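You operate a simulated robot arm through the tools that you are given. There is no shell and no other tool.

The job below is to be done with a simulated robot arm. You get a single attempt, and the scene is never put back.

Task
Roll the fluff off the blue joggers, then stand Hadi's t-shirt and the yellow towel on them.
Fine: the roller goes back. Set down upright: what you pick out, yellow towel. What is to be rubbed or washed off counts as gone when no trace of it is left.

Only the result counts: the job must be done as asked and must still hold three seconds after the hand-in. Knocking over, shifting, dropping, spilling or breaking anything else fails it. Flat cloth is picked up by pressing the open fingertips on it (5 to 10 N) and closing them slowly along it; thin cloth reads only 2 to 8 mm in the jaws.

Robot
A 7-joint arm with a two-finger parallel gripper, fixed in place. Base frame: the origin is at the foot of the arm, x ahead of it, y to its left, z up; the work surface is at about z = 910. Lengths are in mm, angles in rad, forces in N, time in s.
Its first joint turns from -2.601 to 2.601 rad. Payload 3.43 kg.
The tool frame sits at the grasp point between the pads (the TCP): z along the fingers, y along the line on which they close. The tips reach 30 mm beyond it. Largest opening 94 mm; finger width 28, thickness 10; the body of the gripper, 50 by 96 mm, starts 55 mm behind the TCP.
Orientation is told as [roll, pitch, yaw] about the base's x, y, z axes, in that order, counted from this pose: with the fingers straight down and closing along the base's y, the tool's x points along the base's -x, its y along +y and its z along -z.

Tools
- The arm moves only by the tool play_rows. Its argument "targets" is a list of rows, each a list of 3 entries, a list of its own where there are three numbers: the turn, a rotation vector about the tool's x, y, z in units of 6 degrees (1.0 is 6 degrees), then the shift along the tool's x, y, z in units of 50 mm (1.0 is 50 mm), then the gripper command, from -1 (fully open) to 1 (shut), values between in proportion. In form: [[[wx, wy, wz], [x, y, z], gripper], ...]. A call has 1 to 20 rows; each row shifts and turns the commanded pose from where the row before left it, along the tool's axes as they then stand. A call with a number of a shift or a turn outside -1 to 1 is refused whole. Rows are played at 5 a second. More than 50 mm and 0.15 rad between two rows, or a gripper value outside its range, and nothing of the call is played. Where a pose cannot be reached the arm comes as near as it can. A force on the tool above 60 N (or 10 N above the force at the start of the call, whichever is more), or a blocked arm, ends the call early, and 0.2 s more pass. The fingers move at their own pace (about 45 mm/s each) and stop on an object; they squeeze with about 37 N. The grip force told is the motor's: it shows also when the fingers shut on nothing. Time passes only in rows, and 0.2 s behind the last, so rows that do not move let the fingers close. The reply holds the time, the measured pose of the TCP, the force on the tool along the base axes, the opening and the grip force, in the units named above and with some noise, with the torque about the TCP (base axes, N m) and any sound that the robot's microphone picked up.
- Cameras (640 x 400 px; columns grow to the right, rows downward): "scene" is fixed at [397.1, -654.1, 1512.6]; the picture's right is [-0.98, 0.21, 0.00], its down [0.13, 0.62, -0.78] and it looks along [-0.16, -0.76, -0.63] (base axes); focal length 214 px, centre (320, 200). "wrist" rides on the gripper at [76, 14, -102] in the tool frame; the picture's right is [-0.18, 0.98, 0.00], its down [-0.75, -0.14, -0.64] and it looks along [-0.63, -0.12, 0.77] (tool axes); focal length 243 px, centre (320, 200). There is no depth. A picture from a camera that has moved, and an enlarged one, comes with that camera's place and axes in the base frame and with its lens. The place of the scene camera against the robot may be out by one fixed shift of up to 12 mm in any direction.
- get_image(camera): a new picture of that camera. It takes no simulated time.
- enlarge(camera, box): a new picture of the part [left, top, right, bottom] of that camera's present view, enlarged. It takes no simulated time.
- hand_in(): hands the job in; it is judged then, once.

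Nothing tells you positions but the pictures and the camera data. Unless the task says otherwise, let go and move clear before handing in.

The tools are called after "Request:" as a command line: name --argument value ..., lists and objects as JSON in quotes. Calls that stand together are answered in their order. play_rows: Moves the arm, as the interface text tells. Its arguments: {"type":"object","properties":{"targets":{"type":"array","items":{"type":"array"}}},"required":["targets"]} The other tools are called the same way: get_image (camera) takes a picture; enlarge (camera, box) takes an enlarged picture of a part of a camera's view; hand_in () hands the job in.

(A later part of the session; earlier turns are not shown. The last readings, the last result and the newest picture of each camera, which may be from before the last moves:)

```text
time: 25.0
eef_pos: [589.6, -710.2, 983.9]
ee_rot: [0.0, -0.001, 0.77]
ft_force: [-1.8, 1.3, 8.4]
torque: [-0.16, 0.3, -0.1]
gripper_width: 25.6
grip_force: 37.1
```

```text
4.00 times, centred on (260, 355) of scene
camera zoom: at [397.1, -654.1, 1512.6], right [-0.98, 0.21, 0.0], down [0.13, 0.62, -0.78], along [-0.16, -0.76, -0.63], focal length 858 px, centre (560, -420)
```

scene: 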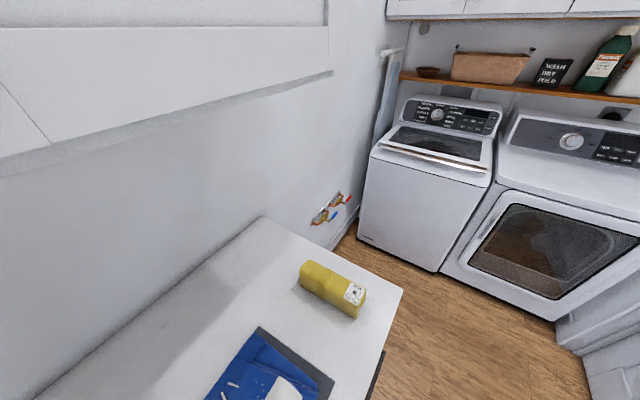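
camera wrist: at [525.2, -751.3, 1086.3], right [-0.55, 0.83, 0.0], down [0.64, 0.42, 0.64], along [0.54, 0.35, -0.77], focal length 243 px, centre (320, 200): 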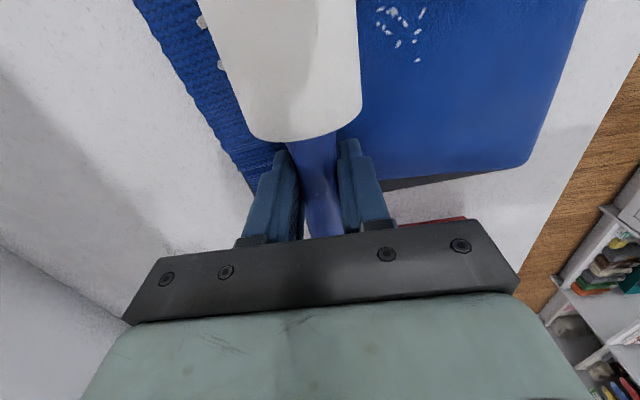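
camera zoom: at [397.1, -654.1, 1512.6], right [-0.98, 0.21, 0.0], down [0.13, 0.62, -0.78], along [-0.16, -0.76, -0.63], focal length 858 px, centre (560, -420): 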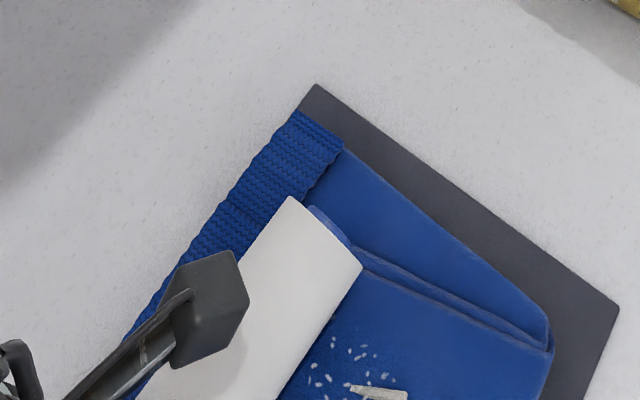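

The specks behind the roll are still there, so the roll isn't pressing along its full length. I'll look closely at the roll and fingertips.

Request:
enlarge --camera "wrist" --box '[220, 60, 440, 250]'

Request:
enlarge --camera "wrist" --box '[330, 0, 490, 100]'

Request:
enlarge --camera "scene" --box '[200, 330, 300, 400]'

```text
2.11 times, centred on (330, 155) of wrist
camera zoom: at [525.2, -751.3, 1086.3], right [-0.55, 0.83, 0.0], down [0.64, 0.42, 0.64], along [0.54, 0.35, -0.77], focal length 511 px, centre (299, 295)
```

zoom: 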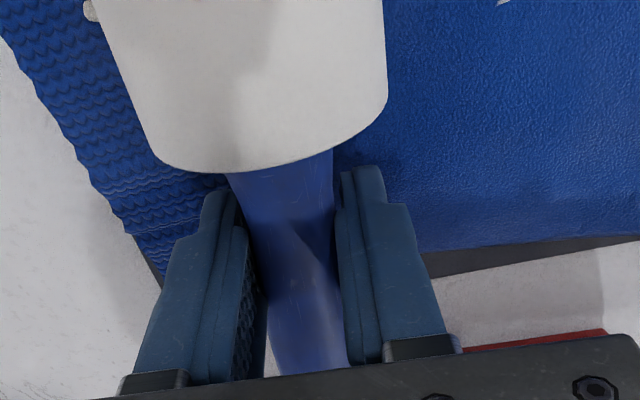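

```text
4.00 times, centred on (410, 50) of wrist
camera zoom: at [525.2, -751.3, 1086.3], right [-0.55, 0.83, 0.0], down [0.64, 0.42, 0.64], along [0.54, 0.35, -0.77], focal length 970 px, centre (-40, 800)
```

zoom: 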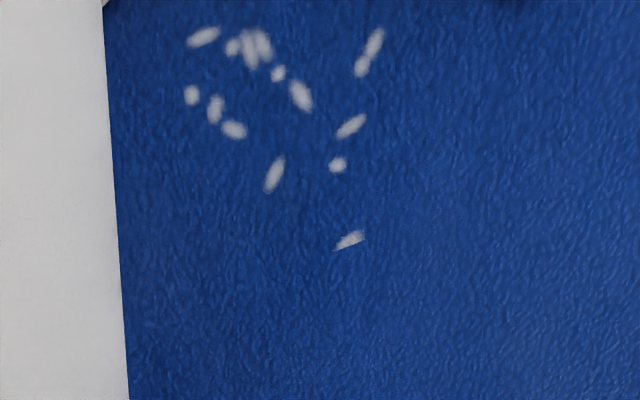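

```text
5.71 times, centred on (250, 365) of scene
camera zoom: at [397.1, -654.1, 1512.6], right [-0.98, 0.21, 0.0], down [0.13, 0.62, -0.78], along [-0.16, -0.76, -0.63], focal length 1226 px, centre (720, -743)
```

zoom: 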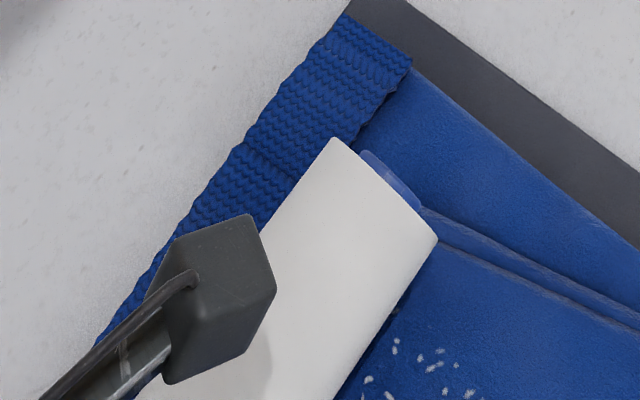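

The nearest speck is cut off with a straight edge, so only the near end of the roll is touching; the far end is tilted up in the grip. I'll lift a little, tilt the tool about 2° to bring the far end down, and re-approach.

Request:
play_rows --targets '[[[0, 0, 0], [0, 0, -0.2], 1], [[0, -0.35, 0], [0, 0, 0], 1], [[0, 0, 0], [0, 0, 0], 1]]'

Request:
play_rows --targets '[[[0, 0, 0], [0, 0, 0.08], 1], [[0, 0, 0], [0, 0, 0], 1]]'

Request:
play_rows --targets '[[[0, 0, 0], [0, 0, 0.04], 1], [[0, 0, 0], [0, 0, 0], 1]]'

```text
time: 25.8
eef_pos: [590.8, -708.5, 993.2]
ee_rot: [0.0, -0.036, 0.77]
ft_force: [0.2, 0.2, -0.4]
torque: [0.05, -0.06, -0.04]
gripper_width: 25.4
grip_force: 36.7
```

```text
time: 26.4
eef_pos: [588.1, -709.0, 989.8]
ee_rot: [0.001, -0.037, 0.77]
ft_force: [0.1, -0.4, -1.0]
torque: [0.04, -0.05, -0.04]
gripper_width: 25.2
grip_force: 37.0
```

```text
time: 27.0
eef_pos: [590.0, -709.4, 986.9]
ee_rot: [0.0, -0.038, 0.77]
ft_force: [-0.1, -0.8, -1.1]
torque: [0.07, -0.05, 0.04]
gripper_width: 25.4
grip_force: 37.6
```

Request:
play_rows --targets '[[[0, 0, 0], [0, 0, 0.03], 1], [[0, 0, 0], [0, 0, 0], 1]]'

Request:
play_rows --targets '[[[0, 0, 0], [0, 0, 0.02], 1], [[0, 0, 0], [0, 0, 0], 1]]'

```text
time: 27.6
eef_pos: [590.6, -709.6, 986.7]
ee_rot: [0.001, -0.037, 0.769]
ft_force: [0.9, 0.5, -0.4]
torque: [0.06, -0.06, -0.02]
gripper_width: 25.4
grip_force: 37.3
```

```text
time: 28.2
eef_pos: [590.1, -708.9, 986.8]
ee_rot: [0.001, -0.036, 0.769]
ft_force: [0.6, 0.3, 2.1]
torque: [-0.26, 0.24, 0.04]
gripper_width: 25.2
grip_force: 37.0
```

Request:
play_rows --targets '[[[0, 0, 0], [0, 0, 0.02], 1], [[0, 0, 0], [0, 0, 0], 1]]'

Request:
play_rows --targets '[[[0, 0, 0], [0, 0, 0.02], 1], [[0, 0, 0], [0, 0, 0], 1]]'

```text
time: 28.8
eef_pos: [592.0, -708.9, 984.7]
ee_rot: [0.0, -0.036, 0.77]
ft_force: [-0.2, -1.5, 6.8]
torque: [-0.58, 0.51, 0.0]
gripper_width: 25.5
grip_force: 37.1
```

```text
time: 29.4
eef_pos: [590.2, -708.5, 985.1]
ee_rot: [0.001, -0.037, 0.77]
ft_force: [0.8, -2.5, 18.7]
torque: [-0.56, 0.58, 0.09]
gripper_width: 24.8
grip_force: 37.7
```

Pressing flush works, but the handle slips in the grip near 0.9 N·m. I'll ease off to a lighter load and read how the load is balanced along the roll before sweeping.

Request:
play_rows --targets '[[[0, 0, 0], [0, 0, -0.02], 1], [[0, 0, 0], [0, 0, 0], 1]]'

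Request:
play_rows --targets '[[[0, -0.1, 0], [0, 0, 0], 1], [[0, 0, 0], [0, 0, 0], 1]]'

```text
time: 30.0
eef_pos: [589.0, -707.6, 984.7]
ee_rot: [0.0, -0.037, 0.772]
ft_force: [0.7, -1.2, 10.0]
torque: [-0.27, 0.18, 0.04]
gripper_width: 25.1
grip_force: 37.0
```

```text
time: 30.6
eef_pos: [590.2, -709.1, 984.4]
ee_rot: [0.0, -0.046, 0.768]
ft_force: [-2.6, -1.2, 7.3]
torque: [-0.47, 0.58, -0.11]
gripper_width: 25.3
grip_force: 36.8
```

Now the load is spread along the roll (about 6 N at the far end, 3 N near). I'll sweep back toward the robot in short strokes and check the balance.

Request:
play_rows --targets '[[[0, 0, 0], [0, 0.2, 0], 1], [[0, 0, 0], [0, 0.2, 0], 1], [[0, 0, 0], [0, 0, 0], 1]]'

Request:
enlarge --camera "wrist" --box '[60, 0, 500, 160]'

Request:
enlarge --camera "scene" --box '[180, 310, 340, 400]'

```text
time: 31.4
eef_pos: [576.7, -693.9, 983.8]
ee_rot: [0.002, -0.046, 0.77]
ft_force: [1.4, 0.5, 3.1]
torque: [-0.03, -0.03, 0.01]
gripper_width: 25.7
grip_force: 37.4
```

```text
1.45 times, centred on (280, 80) of wrist
camera zoom: at [509.3, -738.7, 1083.5], right [-0.55, 0.83, 0.01], down [0.62, 0.4, 0.68], along [0.56, 0.38, -0.74], focal length 353 px, centre (378, 374)
```

zoom: 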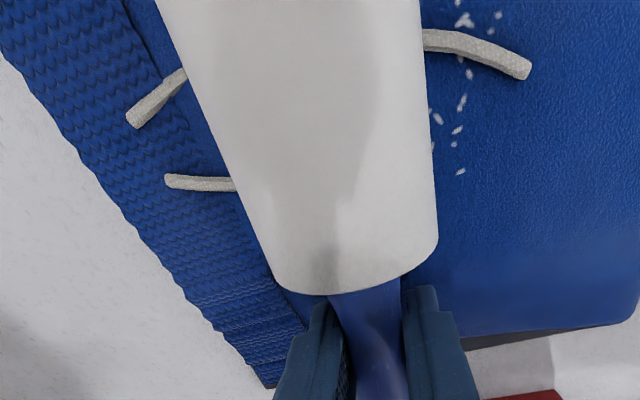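

```text
4.00 times, centred on (260, 355) of scene
camera zoom: at [397.1, -654.1, 1512.6], right [-0.98, 0.21, 0.0], down [0.13, 0.62, -0.78], along [-0.16, -0.76, -0.63], focal length 858 px, centre (560, -420)
```

zoom: 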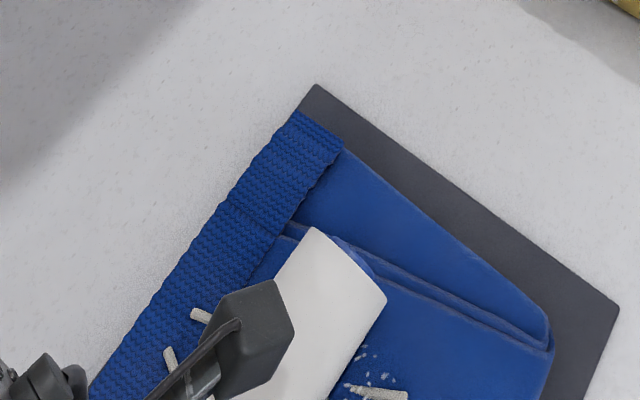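

The surface seems slightly domed and the load shifted back to the near end. I'll tilt a touch more and continue this stroke.

Request:
play_rows --targets '[[[0, -0.2, 0], [0, 0, 0.01], 1], [[0, 0, 0], [0, 0, 0], 1]]'

Request:
play_rows --targets '[[[0, 0, 0], [0, 0.2, 0], 1], [[0, 0, 0], [0, 0.2, 0], 1], [[0, 0, 0], [0, 0, 0], 1]]'

```text
time: 32.0
eef_pos: [576.7, -694.3, 984.5]
ee_rot: [-0.001, -0.07, 0.769]
ft_force: [0.7, 2.4, 6.5]
torque: [-0.59, 0.63, -0.1]
gripper_width: 25.2
grip_force: 37.1
```

```text
time: 32.8
eef_pos: [563.7, -679.6, 983.2]
ee_rot: [0.0, -0.069, 0.771]
ft_force: [2.0, -1.3, 6.4]
torque: [-0.18, 0.03, 0.11]
gripper_width: 25.4
grip_force: 37.0
```

Torque keeps relaxing while rolling under this load. I'll lift and step back to see what has been cleaned so far.

Request:
play_rows --targets '[[[0, 0, 0], [0, 0, -0.5], 1], [[0, 0, 0], [0, 0.5, -0.8], 1], [[0, 0, 0], [0, 0.9, 0], 1], [[0, 0, 0], [0, 0.9, 0], 1], [[0, 0, 0], [0, 0, 0], 1]]'

Request:
get_image --camera "wrist"

Request:
enlarge --camera "scene" --box '[180, 310, 340, 400]'

```text
time: 34.0
eef_pos: [477.7, -600.2, 1049.8]
ee_rot: [0.0, -0.067, 0.77]
ft_force: [-0.3, 0.0, -0.8]
torque: [0.06, -0.11, -0.02]
gripper_width: 25.5
grip_force: 36.7
```

```text
taken
camera wrist: at [408.9, -646.9, 1146.0], right [-0.55, 0.83, 0.01], down [0.61, 0.39, 0.69], along [0.57, 0.39, -0.72], focal length 243 px, centre (320, 200)
```

wrist: 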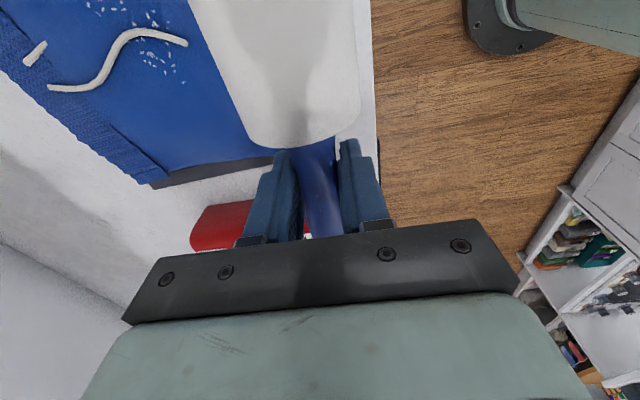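

```text
4.00 times, centred on (260, 355) of scene
camera zoom: at [397.1, -654.1, 1512.6], right [-0.98, 0.21, 0.0], down [0.13, 0.62, -0.78], along [-0.16, -0.76, -0.63], focal length 858 px, centre (560, -420)
```

zoom: 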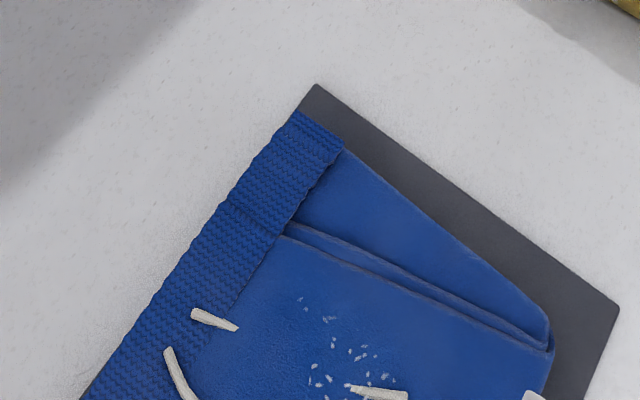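

Request:
enlarge --camera "wrist" --box '[60, 0, 220, 100]'

Request:
enlarge --camera "scene" --box '[240, 370, 300, 400]'

Request:
enlarge --camera "wrist" --box '[180, 0, 400, 160]'

```text
4.00 times, centred on (140, 50) of wrist
camera zoom: at [408.9, -646.9, 1146.0], right [-0.55, 0.83, 0.01], down [0.61, 0.39, 0.69], along [0.57, 0.39, -0.72], focal length 970 px, centre (1040, 800)
```

zoom: 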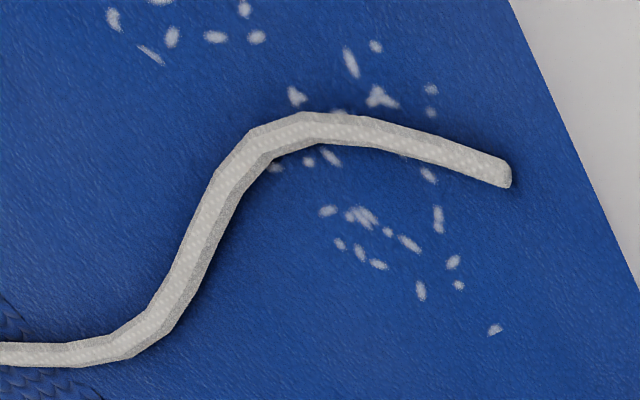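

```text
10.67 times, centred on (270, 385) of scene
camera zoom: at [397.1, -654.1, 1512.6], right [-0.98, 0.21, 0.0], down [0.13, 0.62, -0.78], along [-0.16, -0.76, -0.63], focal length 2288 px, centre (853, -1773)
```

zoom: 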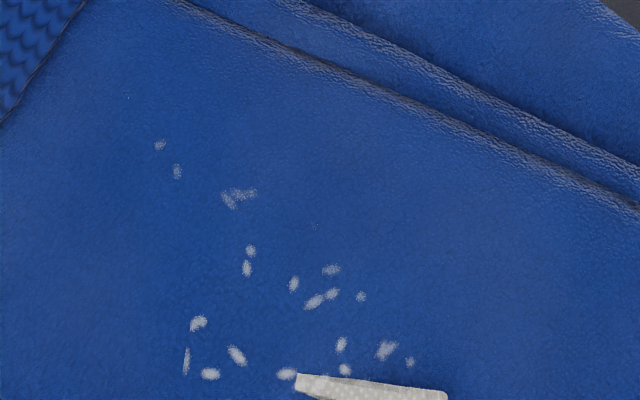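

```text
2.50 times, centred on (290, 80) of wrist
camera zoom: at [408.9, -646.9, 1146.0], right [-0.55, 0.83, 0.01], down [0.61, 0.39, 0.69], along [0.57, 0.39, -0.72], focal length 606 px, centre (395, 500)
```

zoom: 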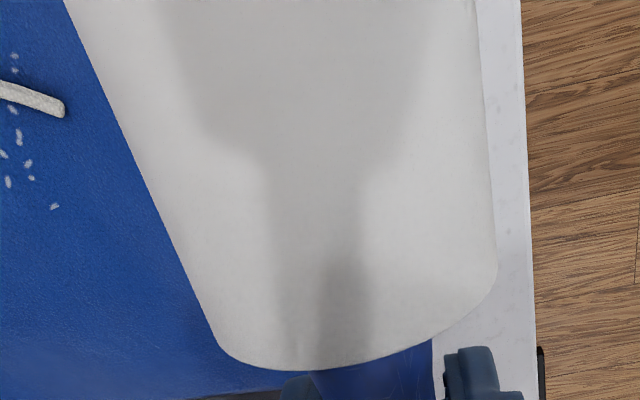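

The specks are fading, so each well-pressed pass removes some; I need more passes with an even, light load. I'll return to the start of the fluff and creep down again.

Request:
play_rows --targets '[[[0, 0, 0], [0, -0.77, 0], 1], [[0, 0, 0], [0, -0.77, 0], 1], [[0, 0, 0], [0, 0, 0.6], 1], [[0, 0, 0], [0, 0, 0.54], 1], [[0, 0, 0], [0, 0, 0], 1]]'

Request:
play_rows --targets '[[[0, 0, 0], [0, 0, 0.06], 1], [[0, 0, 0], [0, 0, 0], 1]]'

Request:
play_rows --targets '[[[0, 0, 0], [0, 0, 0.04], 1], [[0, 0, 0], [0, 0, 0], 1]]'

```text
time: 35.2
eef_pos: [535.6, -654.1, 990.3]
ee_rot: [0.0, -0.068, 0.769]
ft_force: [-0.6, -0.7, -0.6]
torque: [0.09, -0.04, 0.03]
gripper_width: 25.4
grip_force: 37.2
```

```text
time: 35.8
eef_pos: [535.4, -653.4, 987.4]
ee_rot: [0.001, -0.068, 0.77]
ft_force: [-0.4, 0.1, -1.3]
torque: [0.08, -0.03, 0.02]
gripper_width: 25.3
grip_force: 36.7
```

```text
time: 36.4
eef_pos: [534.7, -652.1, 987.3]
ee_rot: [0.001, -0.068, 0.771]
ft_force: [0.0, -0.8, -0.5]
torque: [0.07, -0.06, 0.0]
gripper_width: 25.3
grip_force: 36.6
```

Request:
play_rows --targets '[[[0, 0, 0], [0, 0, 0.03], 1], [[0, 0, 0], [0, 0, 0], 1]]'

Request:
play_rows --targets '[[[0, 0, 0], [0, 0, 0.02], 1], [[0, 0, 0], [0, 0, 0], 1]]'

```text
time: 37.0
eef_pos: [535.8, -652.7, 984.1]
ee_rot: [0.0, -0.067, 0.77]
ft_force: [0.3, 0.2, -1.0]
torque: [-0.02, -0.05, 0.02]
gripper_width: 25.5
grip_force: 37.3
```

```text
time: 37.6
eef_pos: [536.5, -653.7, 984.4]
ee_rot: [-0.002, -0.068, 0.771]
ft_force: [-0.2, -0.8, 12.3]
torque: [-0.44, 0.35, 0.06]
gripper_width: 25.5
grip_force: 37.0
```

Request:
play_rows --targets '[[[0, -0.05, 0], [0, 0, -0.012], 1], [[0, 0, 0], [0, 0, 0], 1]]'

Request:
play_rows --targets '[[[0, 0, 0], [0, -0.2, 0], 1], [[0, 0, 0], [0, 0, 0], 1]]'

Request:
play_rows --targets '[[[0, 0, 0], [0, -0.2, 0], 1], [[0, 0, 0], [0, 0, 0], 1]]'

```text
time: 38.2
eef_pos: [536.2, -651.8, 984.5]
ee_rot: [0.0, -0.072, 0.77]
ft_force: [-1.1, -2.1, 5.6]
torque: [-0.5, 0.5, 0.03]
gripper_width: 25.3
grip_force: 37.2
```

```text
time: 38.8
eef_pos: [543.9, -659.3, 985.1]
ee_rot: [0.0, -0.073, 0.77]
ft_force: [0.0, 0.8, -0.1]
torque: [0.0, 0.01, -0.03]
gripper_width: 25.5
grip_force: 36.6
```

```text
time: 39.4
eef_pos: [549.9, -668.9, 984.2]
ee_rot: [0.0, -0.074, 0.769]
ft_force: [0.3, -0.6, 1.1]
torque: [0.01, 0.01, 0.01]
gripper_width: 25.1
grip_force: 36.7
```

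Contact is stiff (about 12 N/mm), so I'll press slightly deeper and let the tilt creep down during the stroke to keep the far end loaded.

Request:
play_rows --targets '[[[0, -0.04, 0], [0, 0, 0.024], 1], [[0, 0, 0], [0, 0, 0], 1]]'

Request:
play_rows --targets '[[[0, -0.04, 0], [0, -0.15, 0], 1], [[0, -0.04, 0], [0, -0.15, 0], 1], [[0, -0.04, 0], [0, -0.15, 0], 1]]'

Request:
play_rows --targets '[[[0, -0.04, 0], [0, -0.15, 0], 1], [[0, -0.04, 0], [0, -0.15, 0], 1], [[0, -0.04, 0], [0, -0.15, 0], 1]]'

```text
time: 40.0
eef_pos: [549.1, -667.2, 984.2]
ee_rot: [-0.003, -0.078, 0.768]
ft_force: [-0.3, 0.1, 12.6]
torque: [-0.66, 0.58, 0.02]
gripper_width: 25.2
grip_force: 36.8
```

```text
time: 40.8
eef_pos: [565.7, -682.9, 984.2]
ee_rot: [0.001, -0.09, 0.77]
ft_force: [-2.2, -0.1, 3.0]
torque: [-0.29, 0.43, -0.23]
gripper_width: 25.4
grip_force: 36.9
```

```text
time: 41.6
eef_pos: [581.0, -698.1, 984.5]
ee_rot: [0.001, -0.104, 0.77]
ft_force: [-2.4, 2.4, 5.8]
torque: [-0.53, 0.69, -0.42]
gripper_width: 25.3
grip_force: 37.5
```

Request:
play_rows --targets '[[[0, -0.01, 0], [0, -0.15, 0.01], 1], [[0, -0.02, 0], [0, -0.15, 0], 1], [[0, -0.02, 0], [0, -0.15, 0], 1]]'

Request:
enlarge --camera "scene" --box '[220, 340, 300, 400]'

Request:
enlarge --camera "wrist" --box '[330, 0, 530, 120]'

```text
time: 42.4
eef_pos: [598.6, -714.5, 984.6]
ee_rot: [0.0, -0.108, 0.77]
ft_force: [-4.0, 3.7, 10.7]
torque: [-0.62, 0.86, -0.47]
gripper_width: 25.5
grip_force: 36.5
```

```text
6.67 times, centred on (260, 370) of scene
camera zoom: at [397.1, -654.1, 1512.6], right [-0.98, 0.21, 0.0], down [0.13, 0.62, -0.78], along [-0.16, -0.76, -0.63], focal length 1430 px, centre (720, -933)
```

zoom: 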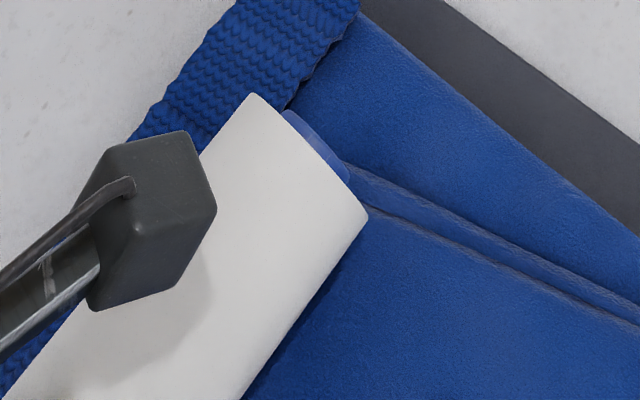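

```text
3.20 times, centred on (430, 60) of wrist
camera zoom: at [526.0, -764.2, 1077.8], right [-0.55, 0.83, 0.02], down [0.59, 0.37, 0.72], along [0.59, 0.41, -0.69], focal length 776 px, centre (-32, 648)
```

zoom: 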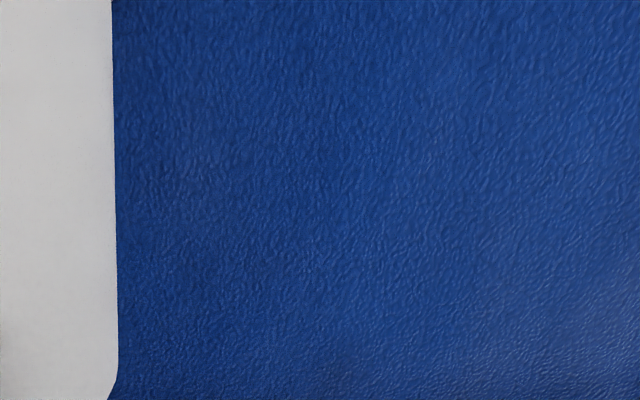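

That pass cleared the specks it covered. I'll roll back over the same band for a second full pass.

Request:
play_rows --targets '[[[0, 0, 0], [0, 0.15, 0], 1], [[0, -0.03, 0], [0, 0.15, 0], 1], [[0, -0.03, 0], [0, 0.15, 0], 1]]'

Request:
play_rows --targets '[[[0, -0.03, 0], [0, 0.15, 0], 1], [[0, -0.03, 0], [0, 0.15, 0], 1], [[0, -0.03, 0], [0, 0.15, 0], 1]]'

```text
time: 43.2
eef_pos: [581.5, -699.5, 982.8]
ee_rot: [0.0, -0.112, 0.769]
ft_force: [3.6, -5.2, 13.4]
torque: [-0.55, 0.31, 0.22]
gripper_width: 25.3
grip_force: 37.1
```

```text
time: 44.0
eef_pos: [567.3, -685.3, 984.2]
ee_rot: [-0.002, -0.124, 0.771]
ft_force: [6.2, -6.3, 19.4]
torque: [-0.98, 0.5, 0.53]
gripper_width: 25.7
grip_force: 37.3
```

Request:
play_rows --targets '[[[0, 0, 0], [0, 0.1, -0.02], 1], [[0, 0, 0], [0, 0, 0], 1]]'

Request:
enlarge --camera "scene" --box '[180, 310, 340, 400]'

Request:
get_image --camera "wrist"

```text
time: 44.6
eef_pos: [562.5, -680.5, 982.3]
ee_rot: [0.004, -0.124, 0.768]
ft_force: [4.8, -4.3, 12.9]
torque: [-0.36, 0.11, 0.23]
gripper_width: 25.5
grip_force: 37.1
```

```text
4.00 times, centred on (260, 355) of scene
camera zoom: at [397.1, -654.1, 1512.6], right [-0.98, 0.21, 0.0], down [0.13, 0.62, -0.78], along [-0.16, -0.76, -0.63], focal length 858 px, centre (560, -420)
```

zoom: 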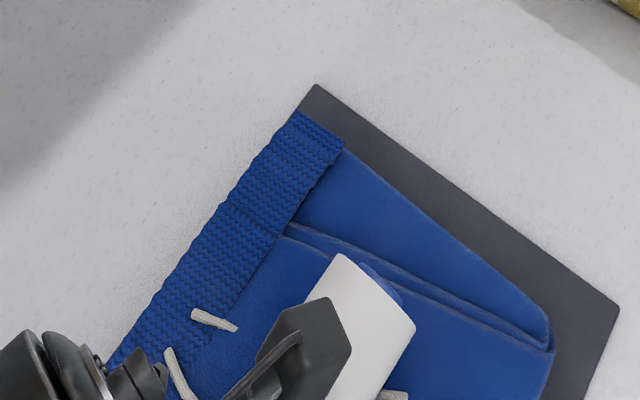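

```text
taken
camera wrist: at [490.0, -730.4, 1076.0], right [-0.55, 0.83, 0.02], down [0.58, 0.36, 0.73], along [0.6, 0.42, -0.68], focal length 243 px, centre (320, 200)
```

wrist: 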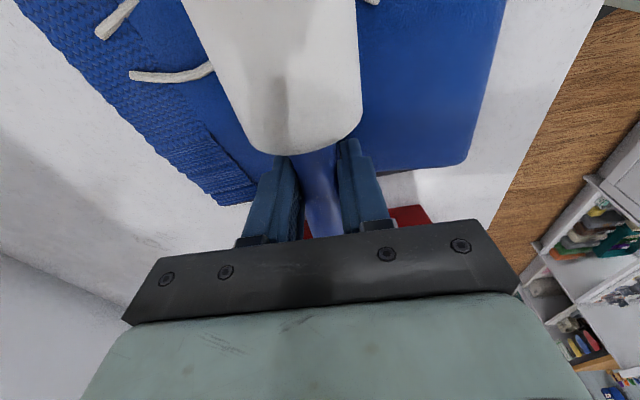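

The joggers haven't shifted and the visible area looks clean. I'll lift off and move so the whole fluff area is in view.

Request:
play_rows --targets '[[[0, 0, 0], [0, 0, -0.5], 1], [[0, 0, 0], [0.1, 0, -0.8], 1], [[0, 0, 0], [0.5, 0.8, 0], 1], [[0, 0, 0], [0.5, 0.8, 0], 1], [[0, 0, 0], [0.3, 0.7, 0], 1], [[0, 0, 0], [0, 0, 0], 1]]'

Request:
get_image --camera "wrist"

Request:
enlarge --camera "scene" --box '[220, 350, 300, 400]'

```text
time: 46.0
eef_pos: [427.2, -652.4, 1039.9]
ee_rot: [-0.001, -0.125, 0.771]
ft_force: [0.2, -0.8, -1.1]
torque: [0.04, -0.06, -0.02]
gripper_width: 25.3
grip_force: 37.2
```

```text
taken
camera wrist: at [354.6, -701.9, 1132.4], right [-0.55, 0.83, 0.02], down [0.58, 0.36, 0.73], along [0.6, 0.42, -0.68], focal length 243 px, centre (320, 200)
```

wrist: 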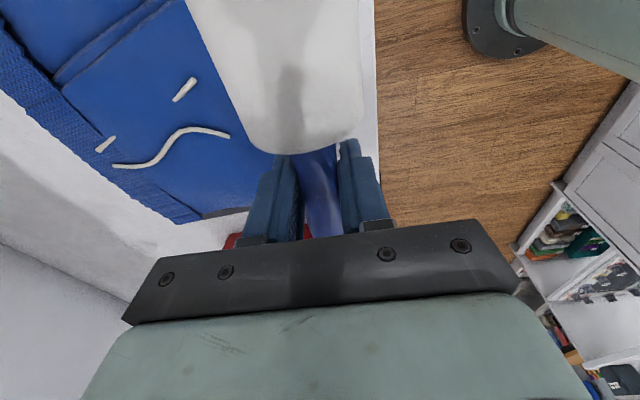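

```text
8.00 times, centred on (260, 375) of scene
camera zoom: at [397.1, -654.1, 1512.6], right [-0.98, 0.21, 0.0], down [0.13, 0.62, -0.78], along [-0.16, -0.76, -0.63], focal length 1716 px, centre (800, -1200)
```

zoom: 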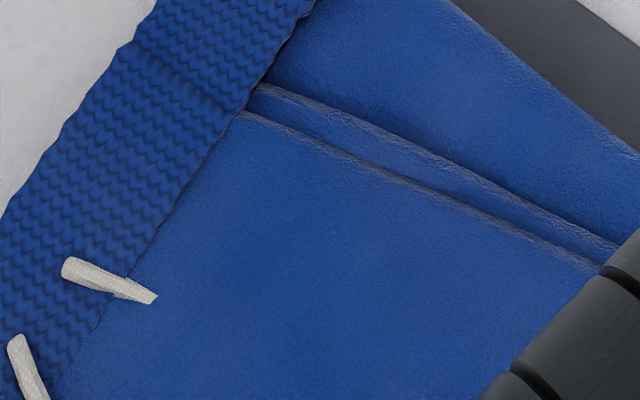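

Request:
enlarge --camera "wrist" --box '[60, 30, 260, 200]'

Request:
enlarge --camera "wrist" --box '[130, 60, 250, 140]'

```text
2.35 times, centred on (160, 115) of wrist
camera zoom: at [354.6, -701.9, 1132.4], right [-0.55, 0.83, 0.02], down [0.58, 0.36, 0.73], along [0.6, 0.42, -0.68], focal length 571 px, centre (696, 400)
```

zoom: 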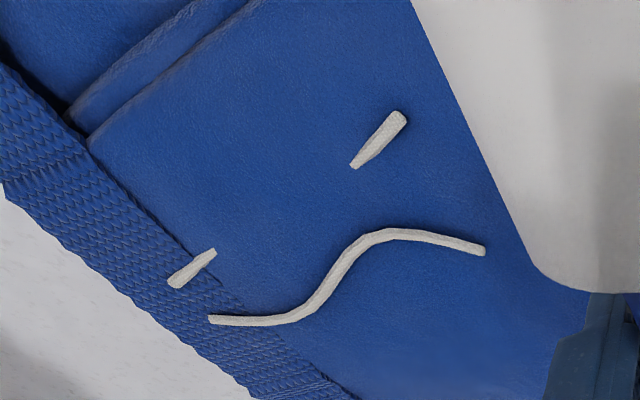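

```text
5.00 times, centred on (190, 100) of wrist
camera zoom: at [354.6, -701.9, 1132.4], right [-0.55, 0.83, 0.02], down [0.58, 0.36, 0.73], along [0.6, 0.42, -0.68], focal length 1213 px, centre (970, 700)
```

zoom: 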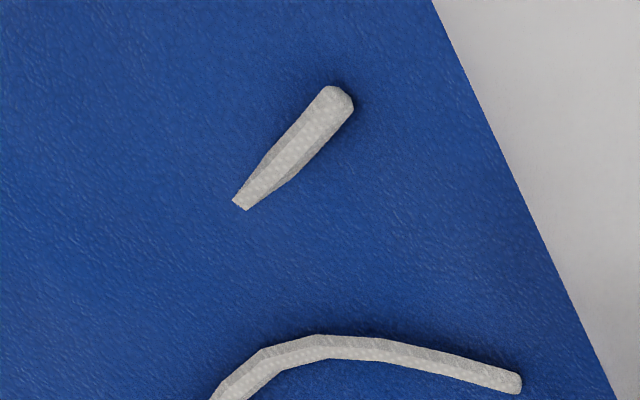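

All the fluff is gone from the joggers. Now I'll turn the roller back 90° about the vertical and carry it above its original spot.

Request:
play_rows --targets '[[[0.125, 0, 0.992], [0, 0, 0], 1], [[0.125, 0, 0.992], [0, 0, 0], 1], [[0.125, 0, 0.992], [0, 0, 0], 1], [[0.125, 0, 0.992], [0, 0, 0], 1], [[0.125, 0, 0.992], [0, 0, 0], 1], [[0.125, 0, 0.992], [0, 0, 0], 1], [[0.125, 0, 0.992], [0, 0, 0], 1], [[0.125, 0, 0.992], [0, 0, 0], 1], [[0.125, 0, 0.992], [0, 0, 0], 1], [[0.125, 0, 0.992], [0, 0, 0], 1], [[0.125, 0, 0.992], [0, 0, 0], 1], [[0.125, 0, 0.992], [0, 0, 0], 1], [[0.125, 0, 0.992], [0, 0, 0], 1], [[0.125, 0, 0.992], [0, 0, 0], 1], [[0.125, 0, 0.992], [0, 0, 0], 1], [[0, 0, 0], [0, 0, 0], 1]]'

Request:
get_image --camera "wrist"

```text
time: 49.4
eef_pos: [427.0, -651.0, 1040.0]
ee_rot: [-0.002, -0.125, -0.801]
ft_force: [-0.8, -0.4, -1.4]
torque: [-0.06, -0.04, 0.03]
gripper_width: 25.3
grip_force: 37.2
```

```text
taken
camera wrist: at [376.2, -576.8, 1132.3], right [0.83, 0.55, 0.02], down [0.36, -0.58, 0.73], along [0.42, -0.6, -0.68], focal length 243 px, centre (320, 200)
```

wrist: 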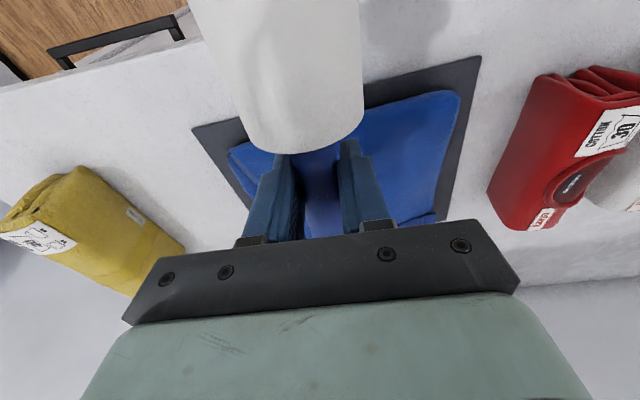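

Request:
play_rows --targets '[[[0, 0, 0], [-0.624, -0.718, 0.0785], 1], [[0, 0, 0], [-0.624, -0.718, 0.0785], 1], [[0, 0, 0], [-0.624, -0.718, 0.0785], 1], [[0, 0, 0], [-0.624, -0.718, 0.0785], 1], [[0, 0, 0], [-0.624, -0.718, 0.0785], 1], [[0, 0, 0], [0, 0, 0], 1]]'

Request:
get_image --camera "wrist"

Request:
get_image --camera "scene"

```text
time: 50.8
eef_pos: [406.5, -889.8, 1040.2]
ee_rot: [-0.001, -0.128, -0.801]
ft_force: [-1.3, -0.2, -1.2]
torque: [-0.06, -0.04, -0.02]
gripper_width: 25.1
grip_force: 37.1
```

```text
taken
camera wrist: at [356.3, -815.9, 1132.4], right [0.83, 0.55, 0.02], down [0.36, -0.58, 0.73], along [0.42, -0.6, -0.68], focal length 243 px, centre (320, 200)
```

wrist: 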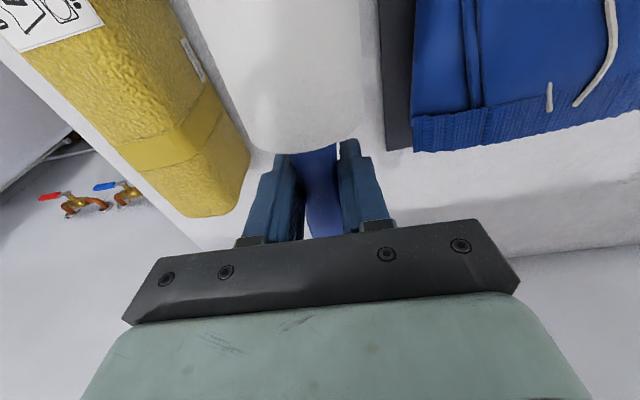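

```text
taken
```

scene: 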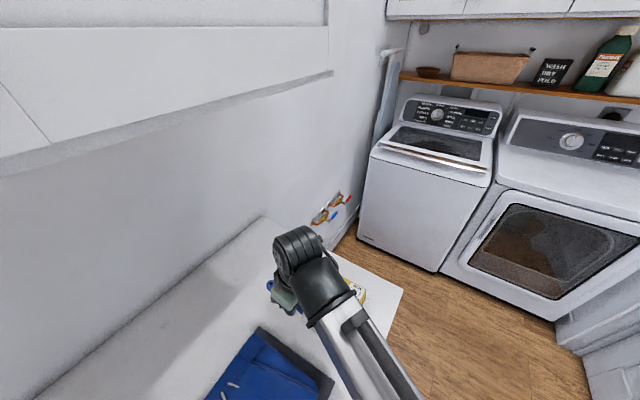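

Request:
play_rows --targets '[[[0, 0, 0], [0.087, 0, 0.694], 1], [[0, 0, 0], [0.075, 0, 0.595], 1], [[0, 0, 0], [0.04, 0, 0.318], 1], [[0, 0, 0], [0.012, 0, 0.1], 1], [[0, 0, 0], [0, 0, 0], 1]]'

Request:
get_image --camera "wrist"

```text
time: 52.0
eef_pos: [409.5, -888.8, 954.3]
ee_rot: [-0.001, -0.126, -0.803]
ft_force: [-0.2, -0.7, -1.3]
torque: [-0.04, -0.04, 0.0]
gripper_width: 24.9
grip_force: 37.4
```

```text
taken
camera wrist: at [357.7, -814.7, 1045.5], right [0.83, 0.55, 0.02], down [0.36, -0.58, 0.73], along [0.42, -0.6, -0.68], focal length 243 px, centre (320, 200)
```

wrist: 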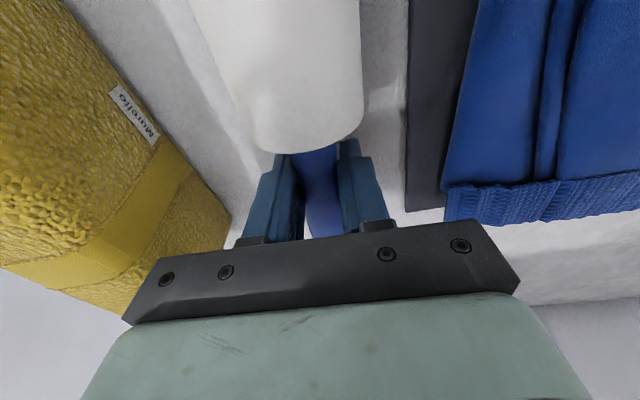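

Request:
play_rows --targets '[[[0, 0, 0], [0.007, 0, 0.06], 1], [[0, 0, 0], [0.002, 0, 0.04], 1], [[0, 0, 0], [0, 0, 0], 1]]'

Request:
play_rows --targets '[[[0, 0, 0], [0.004, 0, 0.03], 1], [[0, 0, 0], [0, 0, 0], 1]]'

Request:
play_rows --targets '[[[0, 0, 0], [0.002, 0, 0.02], 1], [[0, 0, 0], [0, 0, 0], 1]]'

```text
time: 52.8
eef_pos: [407.7, -889.4, 949.9]
ee_rot: [-0.002, -0.124, -0.802]
ft_force: [-0.3, -0.3, 0.3]
torque: [-0.09, -0.06, 0.02]
gripper_width: 25.4
grip_force: 36.8
```

```text
time: 53.4
eef_pos: [407.4, -889.9, 947.9]
ee_rot: [-0.002, -0.125, -0.803]
ft_force: [-0.3, -0.1, -2.2]
torque: [-0.05, -0.06, 0.02]
gripper_width: 25.1
grip_force: 37.1
```

```text
time: 54.0
eef_pos: [407.5, -890.2, 947.9]
ee_rot: [-0.002, -0.124, -0.8]
ft_force: [-1.4, 0.5, -2.3]
torque: [-0.07, -0.04, 0.0]
gripper_width: 25.3
grip_force: 37.0
```

Request:
play_rows --targets '[[[0, 0, 0], [0.003, 0, 0.025], 1], [[0, 0, 0], [0, 0, 0], 1]]'

Request:
play_rows --targets '[[[0, 0, 0], [0.002, 0, 0.02], 1], [[0, 0, 0], [0, 0, 0], 1]]'

```text
time: 54.6
eef_pos: [406.4, -889.0, 947.1]
ee_rot: [0.0, -0.125, -0.802]
ft_force: [0.9, -1.2, 2.5]
torque: [0.25, 0.21, 0.0]
gripper_width: 25.3
grip_force: 36.9
```

```text
time: 55.2
eef_pos: [408.2, -890.1, 944.7]
ee_rot: [-0.003, -0.125, -0.801]
ft_force: [1.8, -2.7, 8.5]
torque: [0.8, 0.77, 0.04]
gripper_width: 25.1
grip_force: 36.8
```

The far end touches first, so I'll level it by a fraction of a degree before letting go.

Request:
play_rows --targets '[[[0, 0.1, 0], [0, 0, 0], 1], [[0, 0, 0], [0, 0, 0], 1]]'

Request:
play_rows --targets '[[[0, 0.06, 0], [0.001, 0, 0.01], 1], [[0, 0, 0], [0, 0, 0], 1]]'

```text
time: 55.8
eef_pos: [408.5, -890.1, 943.9]
ee_rot: [-0.004, -0.117, -0.801]
ft_force: [0.7, -0.6, 2.1]
torque: [-0.02, -0.02, -0.03]
gripper_width: 25.2
grip_force: 37.3
```

```text
time: 56.4
eef_pos: [408.7, -889.9, 943.3]
ee_rot: [-0.001, -0.108, -0.802]
ft_force: [0.1, -0.1, -0.6]
torque: [-0.05, -0.01, 0.0]
gripper_width: 25.1
grip_force: 37.0
```

The roll is practically touching with no side load. I'll open slowly and check that it stays put.

Request:
play_rows --targets '[[[0, 0, 0], [0, 0, 0], 0.4], [[0, 0, 0], [0, 0, 0], 0.3], [[0, 0, 0], [0, 0, 0], 0.1], [[0, 0, 0], [0, 0, 0], -0.28], [[0, 0, 0], [0, 0, 0], -0.28]]'

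Request:
get_image --camera "wrist"

```text
time: 57.6
eef_pos: [408.3, -890.4, 944.1]
ee_rot: [-0.004, -0.108, -0.803]
ft_force: [0.3, -0.3, -0.4]
torque: [0.01, -0.02, -0.03]
gripper_width: 59.9
grip_force: 0.1
```

```text
taken
camera wrist: at [358.5, -816.4, 1037.8], right [0.83, 0.55, 0.02], down [0.37, -0.59, 0.72], along [0.41, -0.59, -0.69], focal length 243 px, centre (320, 200)
```

wrist: 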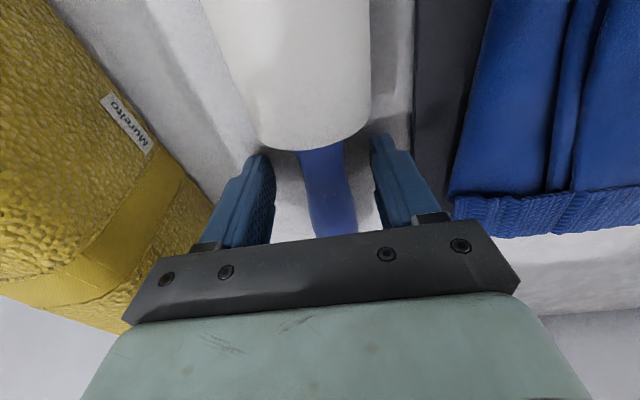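

The roller is free and sits between the fingers without touching. I'll retreat straight up, then level the tool and check the scene.

Request:
play_rows --targets '[[[0, 0, 0], [0, 0, -0.4], -0.28], [[0, 0, 0], [0, 0, -0.8], -0.28], [[0, 0, 0], [0, 0, -0.9], -0.28], [[0, 0.5, 0], [0, 0, 0], -0.28], [[0, 0.53, 0], [0, 0, 0], -0.28], [[0, 0, 0], [0, 0, 0], -0.28]]'

Request:
get_image --camera "wrist"

Request:
get_image --camera "scene"

```text
time: 59.0
eef_pos: [400.1, -880.9, 1049.5]
ee_rot: [-0.002, -0.001, -0.801]
ft_force: [0.3, -0.9, 0.5]
torque: [-0.01, -0.03, -0.04]
gripper_width: 60.2
grip_force: 0.0
```

```text
taken
camera wrist: at [357.8, -815.2, 1150.9], right [0.83, 0.55, 0.0], down [0.42, -0.64, 0.64], along [0.35, -0.54, -0.77], focal length 243 px, centre (320, 200)
```

wrist: 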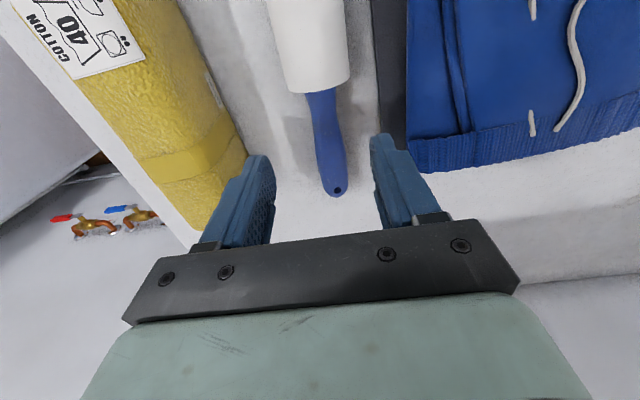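

```text
taken
```

scene: 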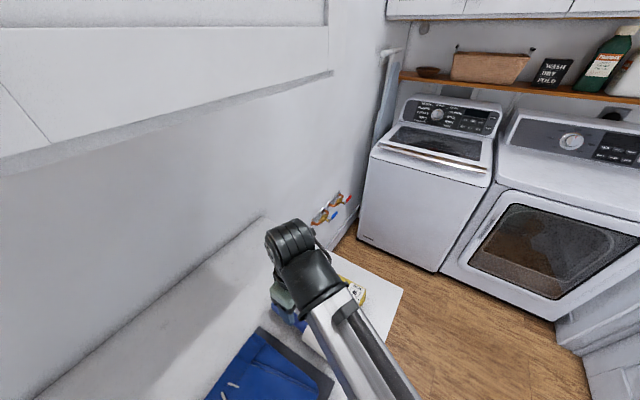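

Request:
enlarge --camera "wrist" --box '[220, 0, 440, 200]'

Request:
enlarge --camera "wrist" --box '[400, 0, 640, 180]'

```text
2.00 times, centred on (330, 100) of wrist
camera zoom: at [357.8, -815.2, 1150.9], right [0.83, 0.55, 0.0], down [0.42, -0.64, 0.64], along [0.35, -0.54, -0.77], focal length 485 px, centre (300, 400)
```

zoom: 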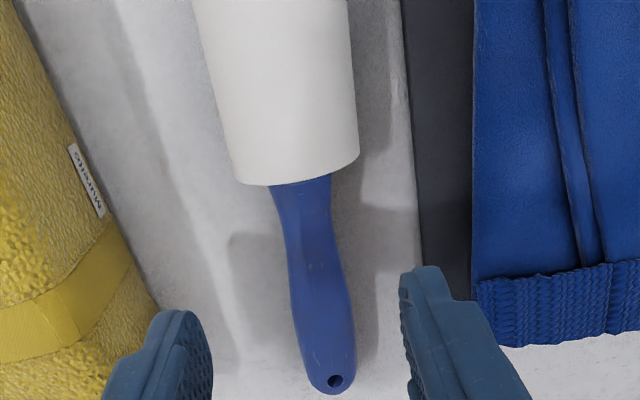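

```text
2.22 times, centred on (520, 90) of wrist
camera zoom: at [357.8, -815.2, 1150.9], right [0.83, 0.55, 0.0], down [0.42, -0.64, 0.64], along [0.35, -0.54, -0.77], focal length 539 px, centre (-124, 444)
```

zoom: 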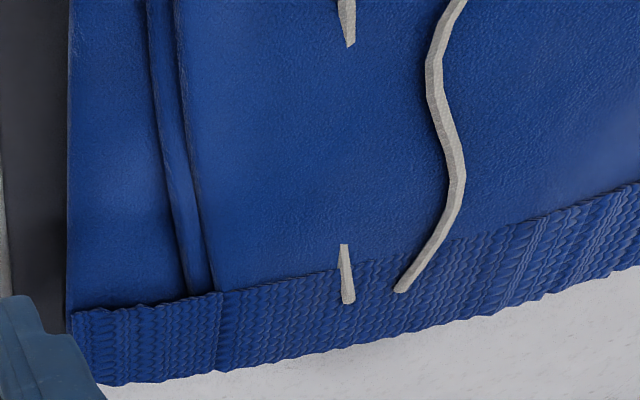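

The roller is back within a few millimetres of where it was, and the joggers look clean. Next is the towel, about 180 × 50 × 75 mm centred near (302, -952), so I'll move above it to measure it and test the reach.

Request:
play_rows --targets '[[[0, 0, 0], [0, 0, -0.6], -0.28], [[0, 0, 0], [0.247, -0.807, 0], -0.28], [[0, 0, 0], [0.247, -0.807, 0], -1], [[0, 0, 0], [0.247, -0.807, 0], -1], [[0, 0, 0], [0, 0, 0], -1], [[0, 0, 0], [0, 0, 0], -1]]'

Request:
get_image --camera "wrist"

Request:
get_image --camera "scene"

```text
time: 60.4
eef_pos: [287.3, -939.0, 1079.1]
ee_rot: [-0.001, 0.0, -0.802]
ft_force: [0.3, 0.2, -0.1]
torque: [0.01, -0.02, 0.04]
gripper_width: 94.2
grip_force: 0.2
```

```text
taken
camera wrist: at [245.0, -873.3, 1181.7], right [0.83, 0.55, 0.0], down [0.42, -0.64, 0.64], along [0.35, -0.54, -0.77], focal length 243 px, centre (320, 200)
```

wrist: 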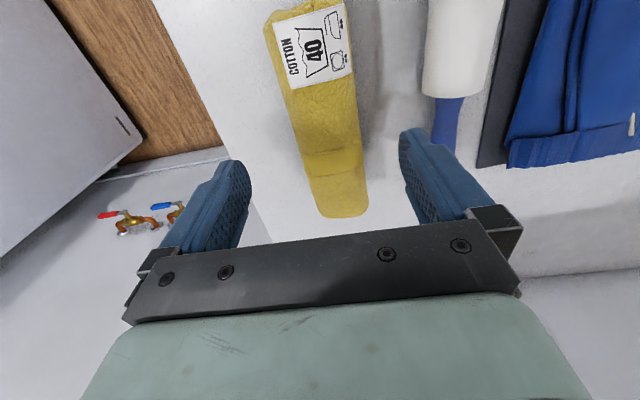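

```text
taken
```

scene: 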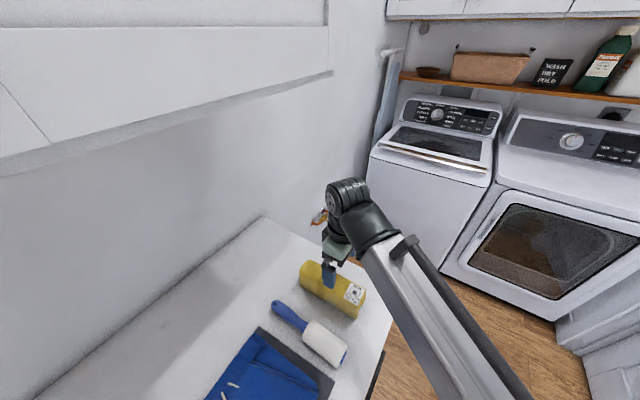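

Request:
enlarge --camera "wrist" --box '[220, 0, 440, 230]'

Request:
enlarge --camera "scene" --box '[250, 250, 390, 370]'

```text
1.74 times, centred on (330, 115) of wrist
camera zoom: at [245.0, -873.3, 1181.7], right [0.83, 0.55, 0.0], down [0.42, -0.64, 0.64], along [0.35, -0.54, -0.77], focal length 422 px, centre (303, 348)
```

zoom: 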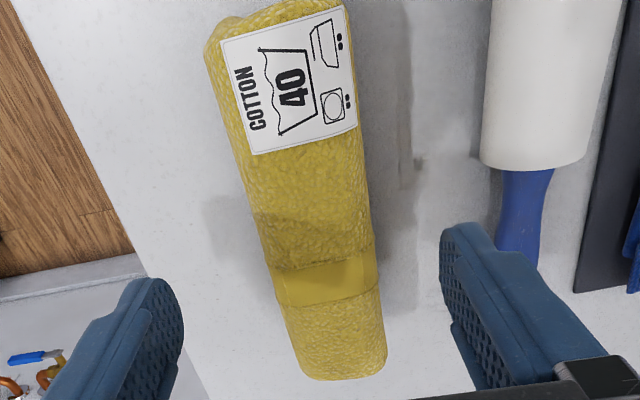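

```text
3.33 times, centred on (320, 310) of scene
camera zoom: at [397.1, -654.1, 1512.6], right [-0.98, 0.21, 0.0], down [0.13, 0.62, -0.78], along [-0.16, -0.76, -0.63], focal length 715 px, centre (320, -167)
```

zoom: 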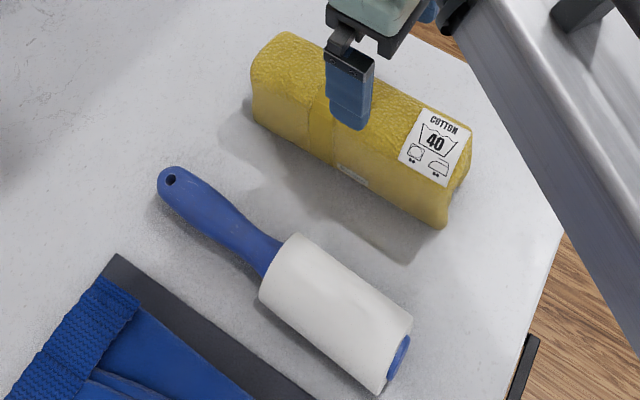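

The towel is about 57 mm wide and 190 mm long, centred near (305, -952), and the TCP is about 22 mm toward the robot from centre, which is fine. I'll correct the small lateral and yaw offsets and descend around it.

Request:
play_rows --targets '[[[0, 0, -0.2], [-0.06, 0.068, 0], -1], [[0, 0, 0], [0, 0, 0.8], -1], [[0, 0, 0], [0, 0, 0.8], -1], [[0, 0, 0], [0, 0, 0.5], -1], [[0, 0, 0], [0, 0, 0.4], -1], [[0, 0, 0], [0, 0, 0], -1]]'

Request:
get_image --camera "wrist"

Request:
enlarge --camera "scene" --box '[250, 250, 390, 370]'

```text
time: 61.8
eef_pos: [290.8, -939.2, 955.1]
ee_rot: [-0.002, -0.002, -0.78]
ft_force: [-0.7, 0.1, -0.4]
torque: [-0.02, 0.0, -0.01]
gripper_width: 94.3
grip_force: 0.0
```

```text
taken
camera wrist: at [247.6, -873.6, 1058.2], right [0.82, 0.57, 0.0], down [0.44, -0.63, 0.64], along [0.36, -0.53, -0.77], focal length 243 px, centre (320, 200)
```

wrist: 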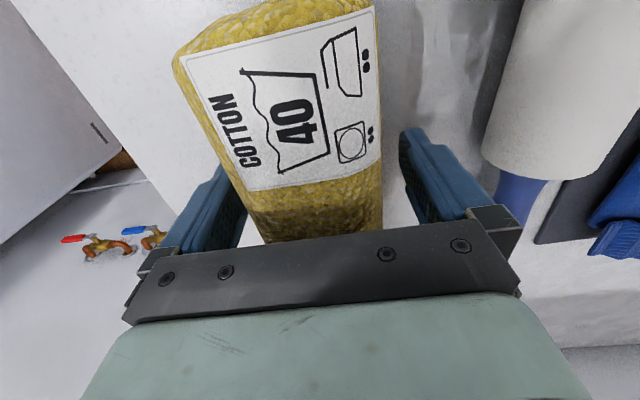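

```text
3.33 times, centred on (320, 310) of scene
camera zoom: at [397.1, -654.1, 1512.6], right [-0.98, 0.21, 0.0], down [0.13, 0.62, -0.78], along [-0.16, -0.76, -0.63], focal length 715 px, centre (320, -167)
```

zoom: 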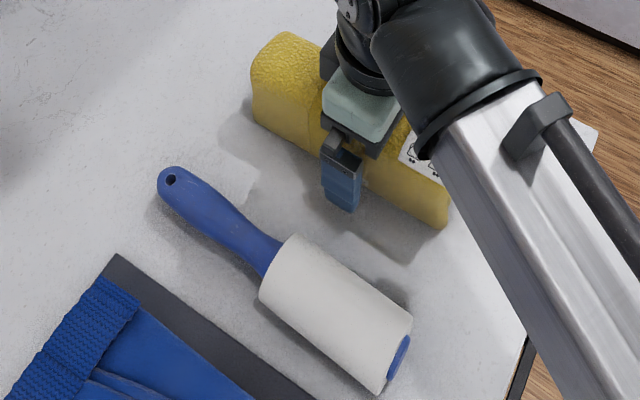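

The towel is centred between the fingers with no contact. I'll lower a little and close gently.

Request:
play_rows --targets '[[[0, 0, 0], [0, 0, 0.1], -1], [[0, 0, 0], [0, 0, 0], -0.6], [[0, 0, 0], [0, 0, 0], -0.35], [[0, 0, 0], [0, 0, 0], -0.15], [[0, 0, 0], [0, 0, 0], 0.1], [[0, 0, 0], [0, 0, 0], 1], [[0, 0, 0], [0, 0, 0], 1]]'

Request:
get_image --camera "wrist"

```text
time: 63.4
eef_pos: [291.9, -939.1, 949.8]
ee_rot: [-0.004, 0.0, -0.779]
ft_force: [-1.2, -1.6, 0.4]
torque: [-0.01, -0.02, -0.04]
gripper_width: 64.3
grip_force: 37.4
```

```text
taken
camera wrist: at [248.2, -874.2, 1053.0], right [0.82, 0.57, 0.0], down [0.44, -0.63, 0.64], along [0.36, -0.53, -0.77], focal length 243 px, centre (320, 200)
```

wrist: 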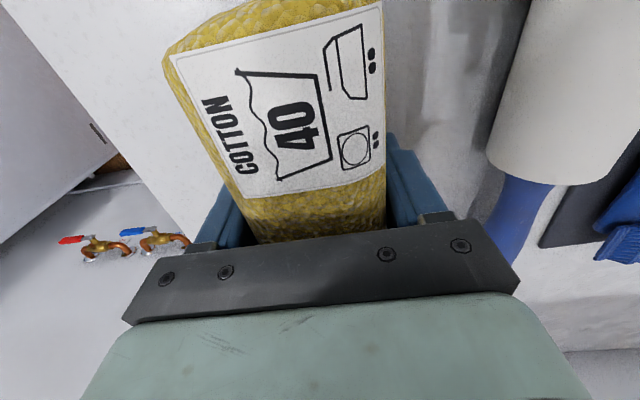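

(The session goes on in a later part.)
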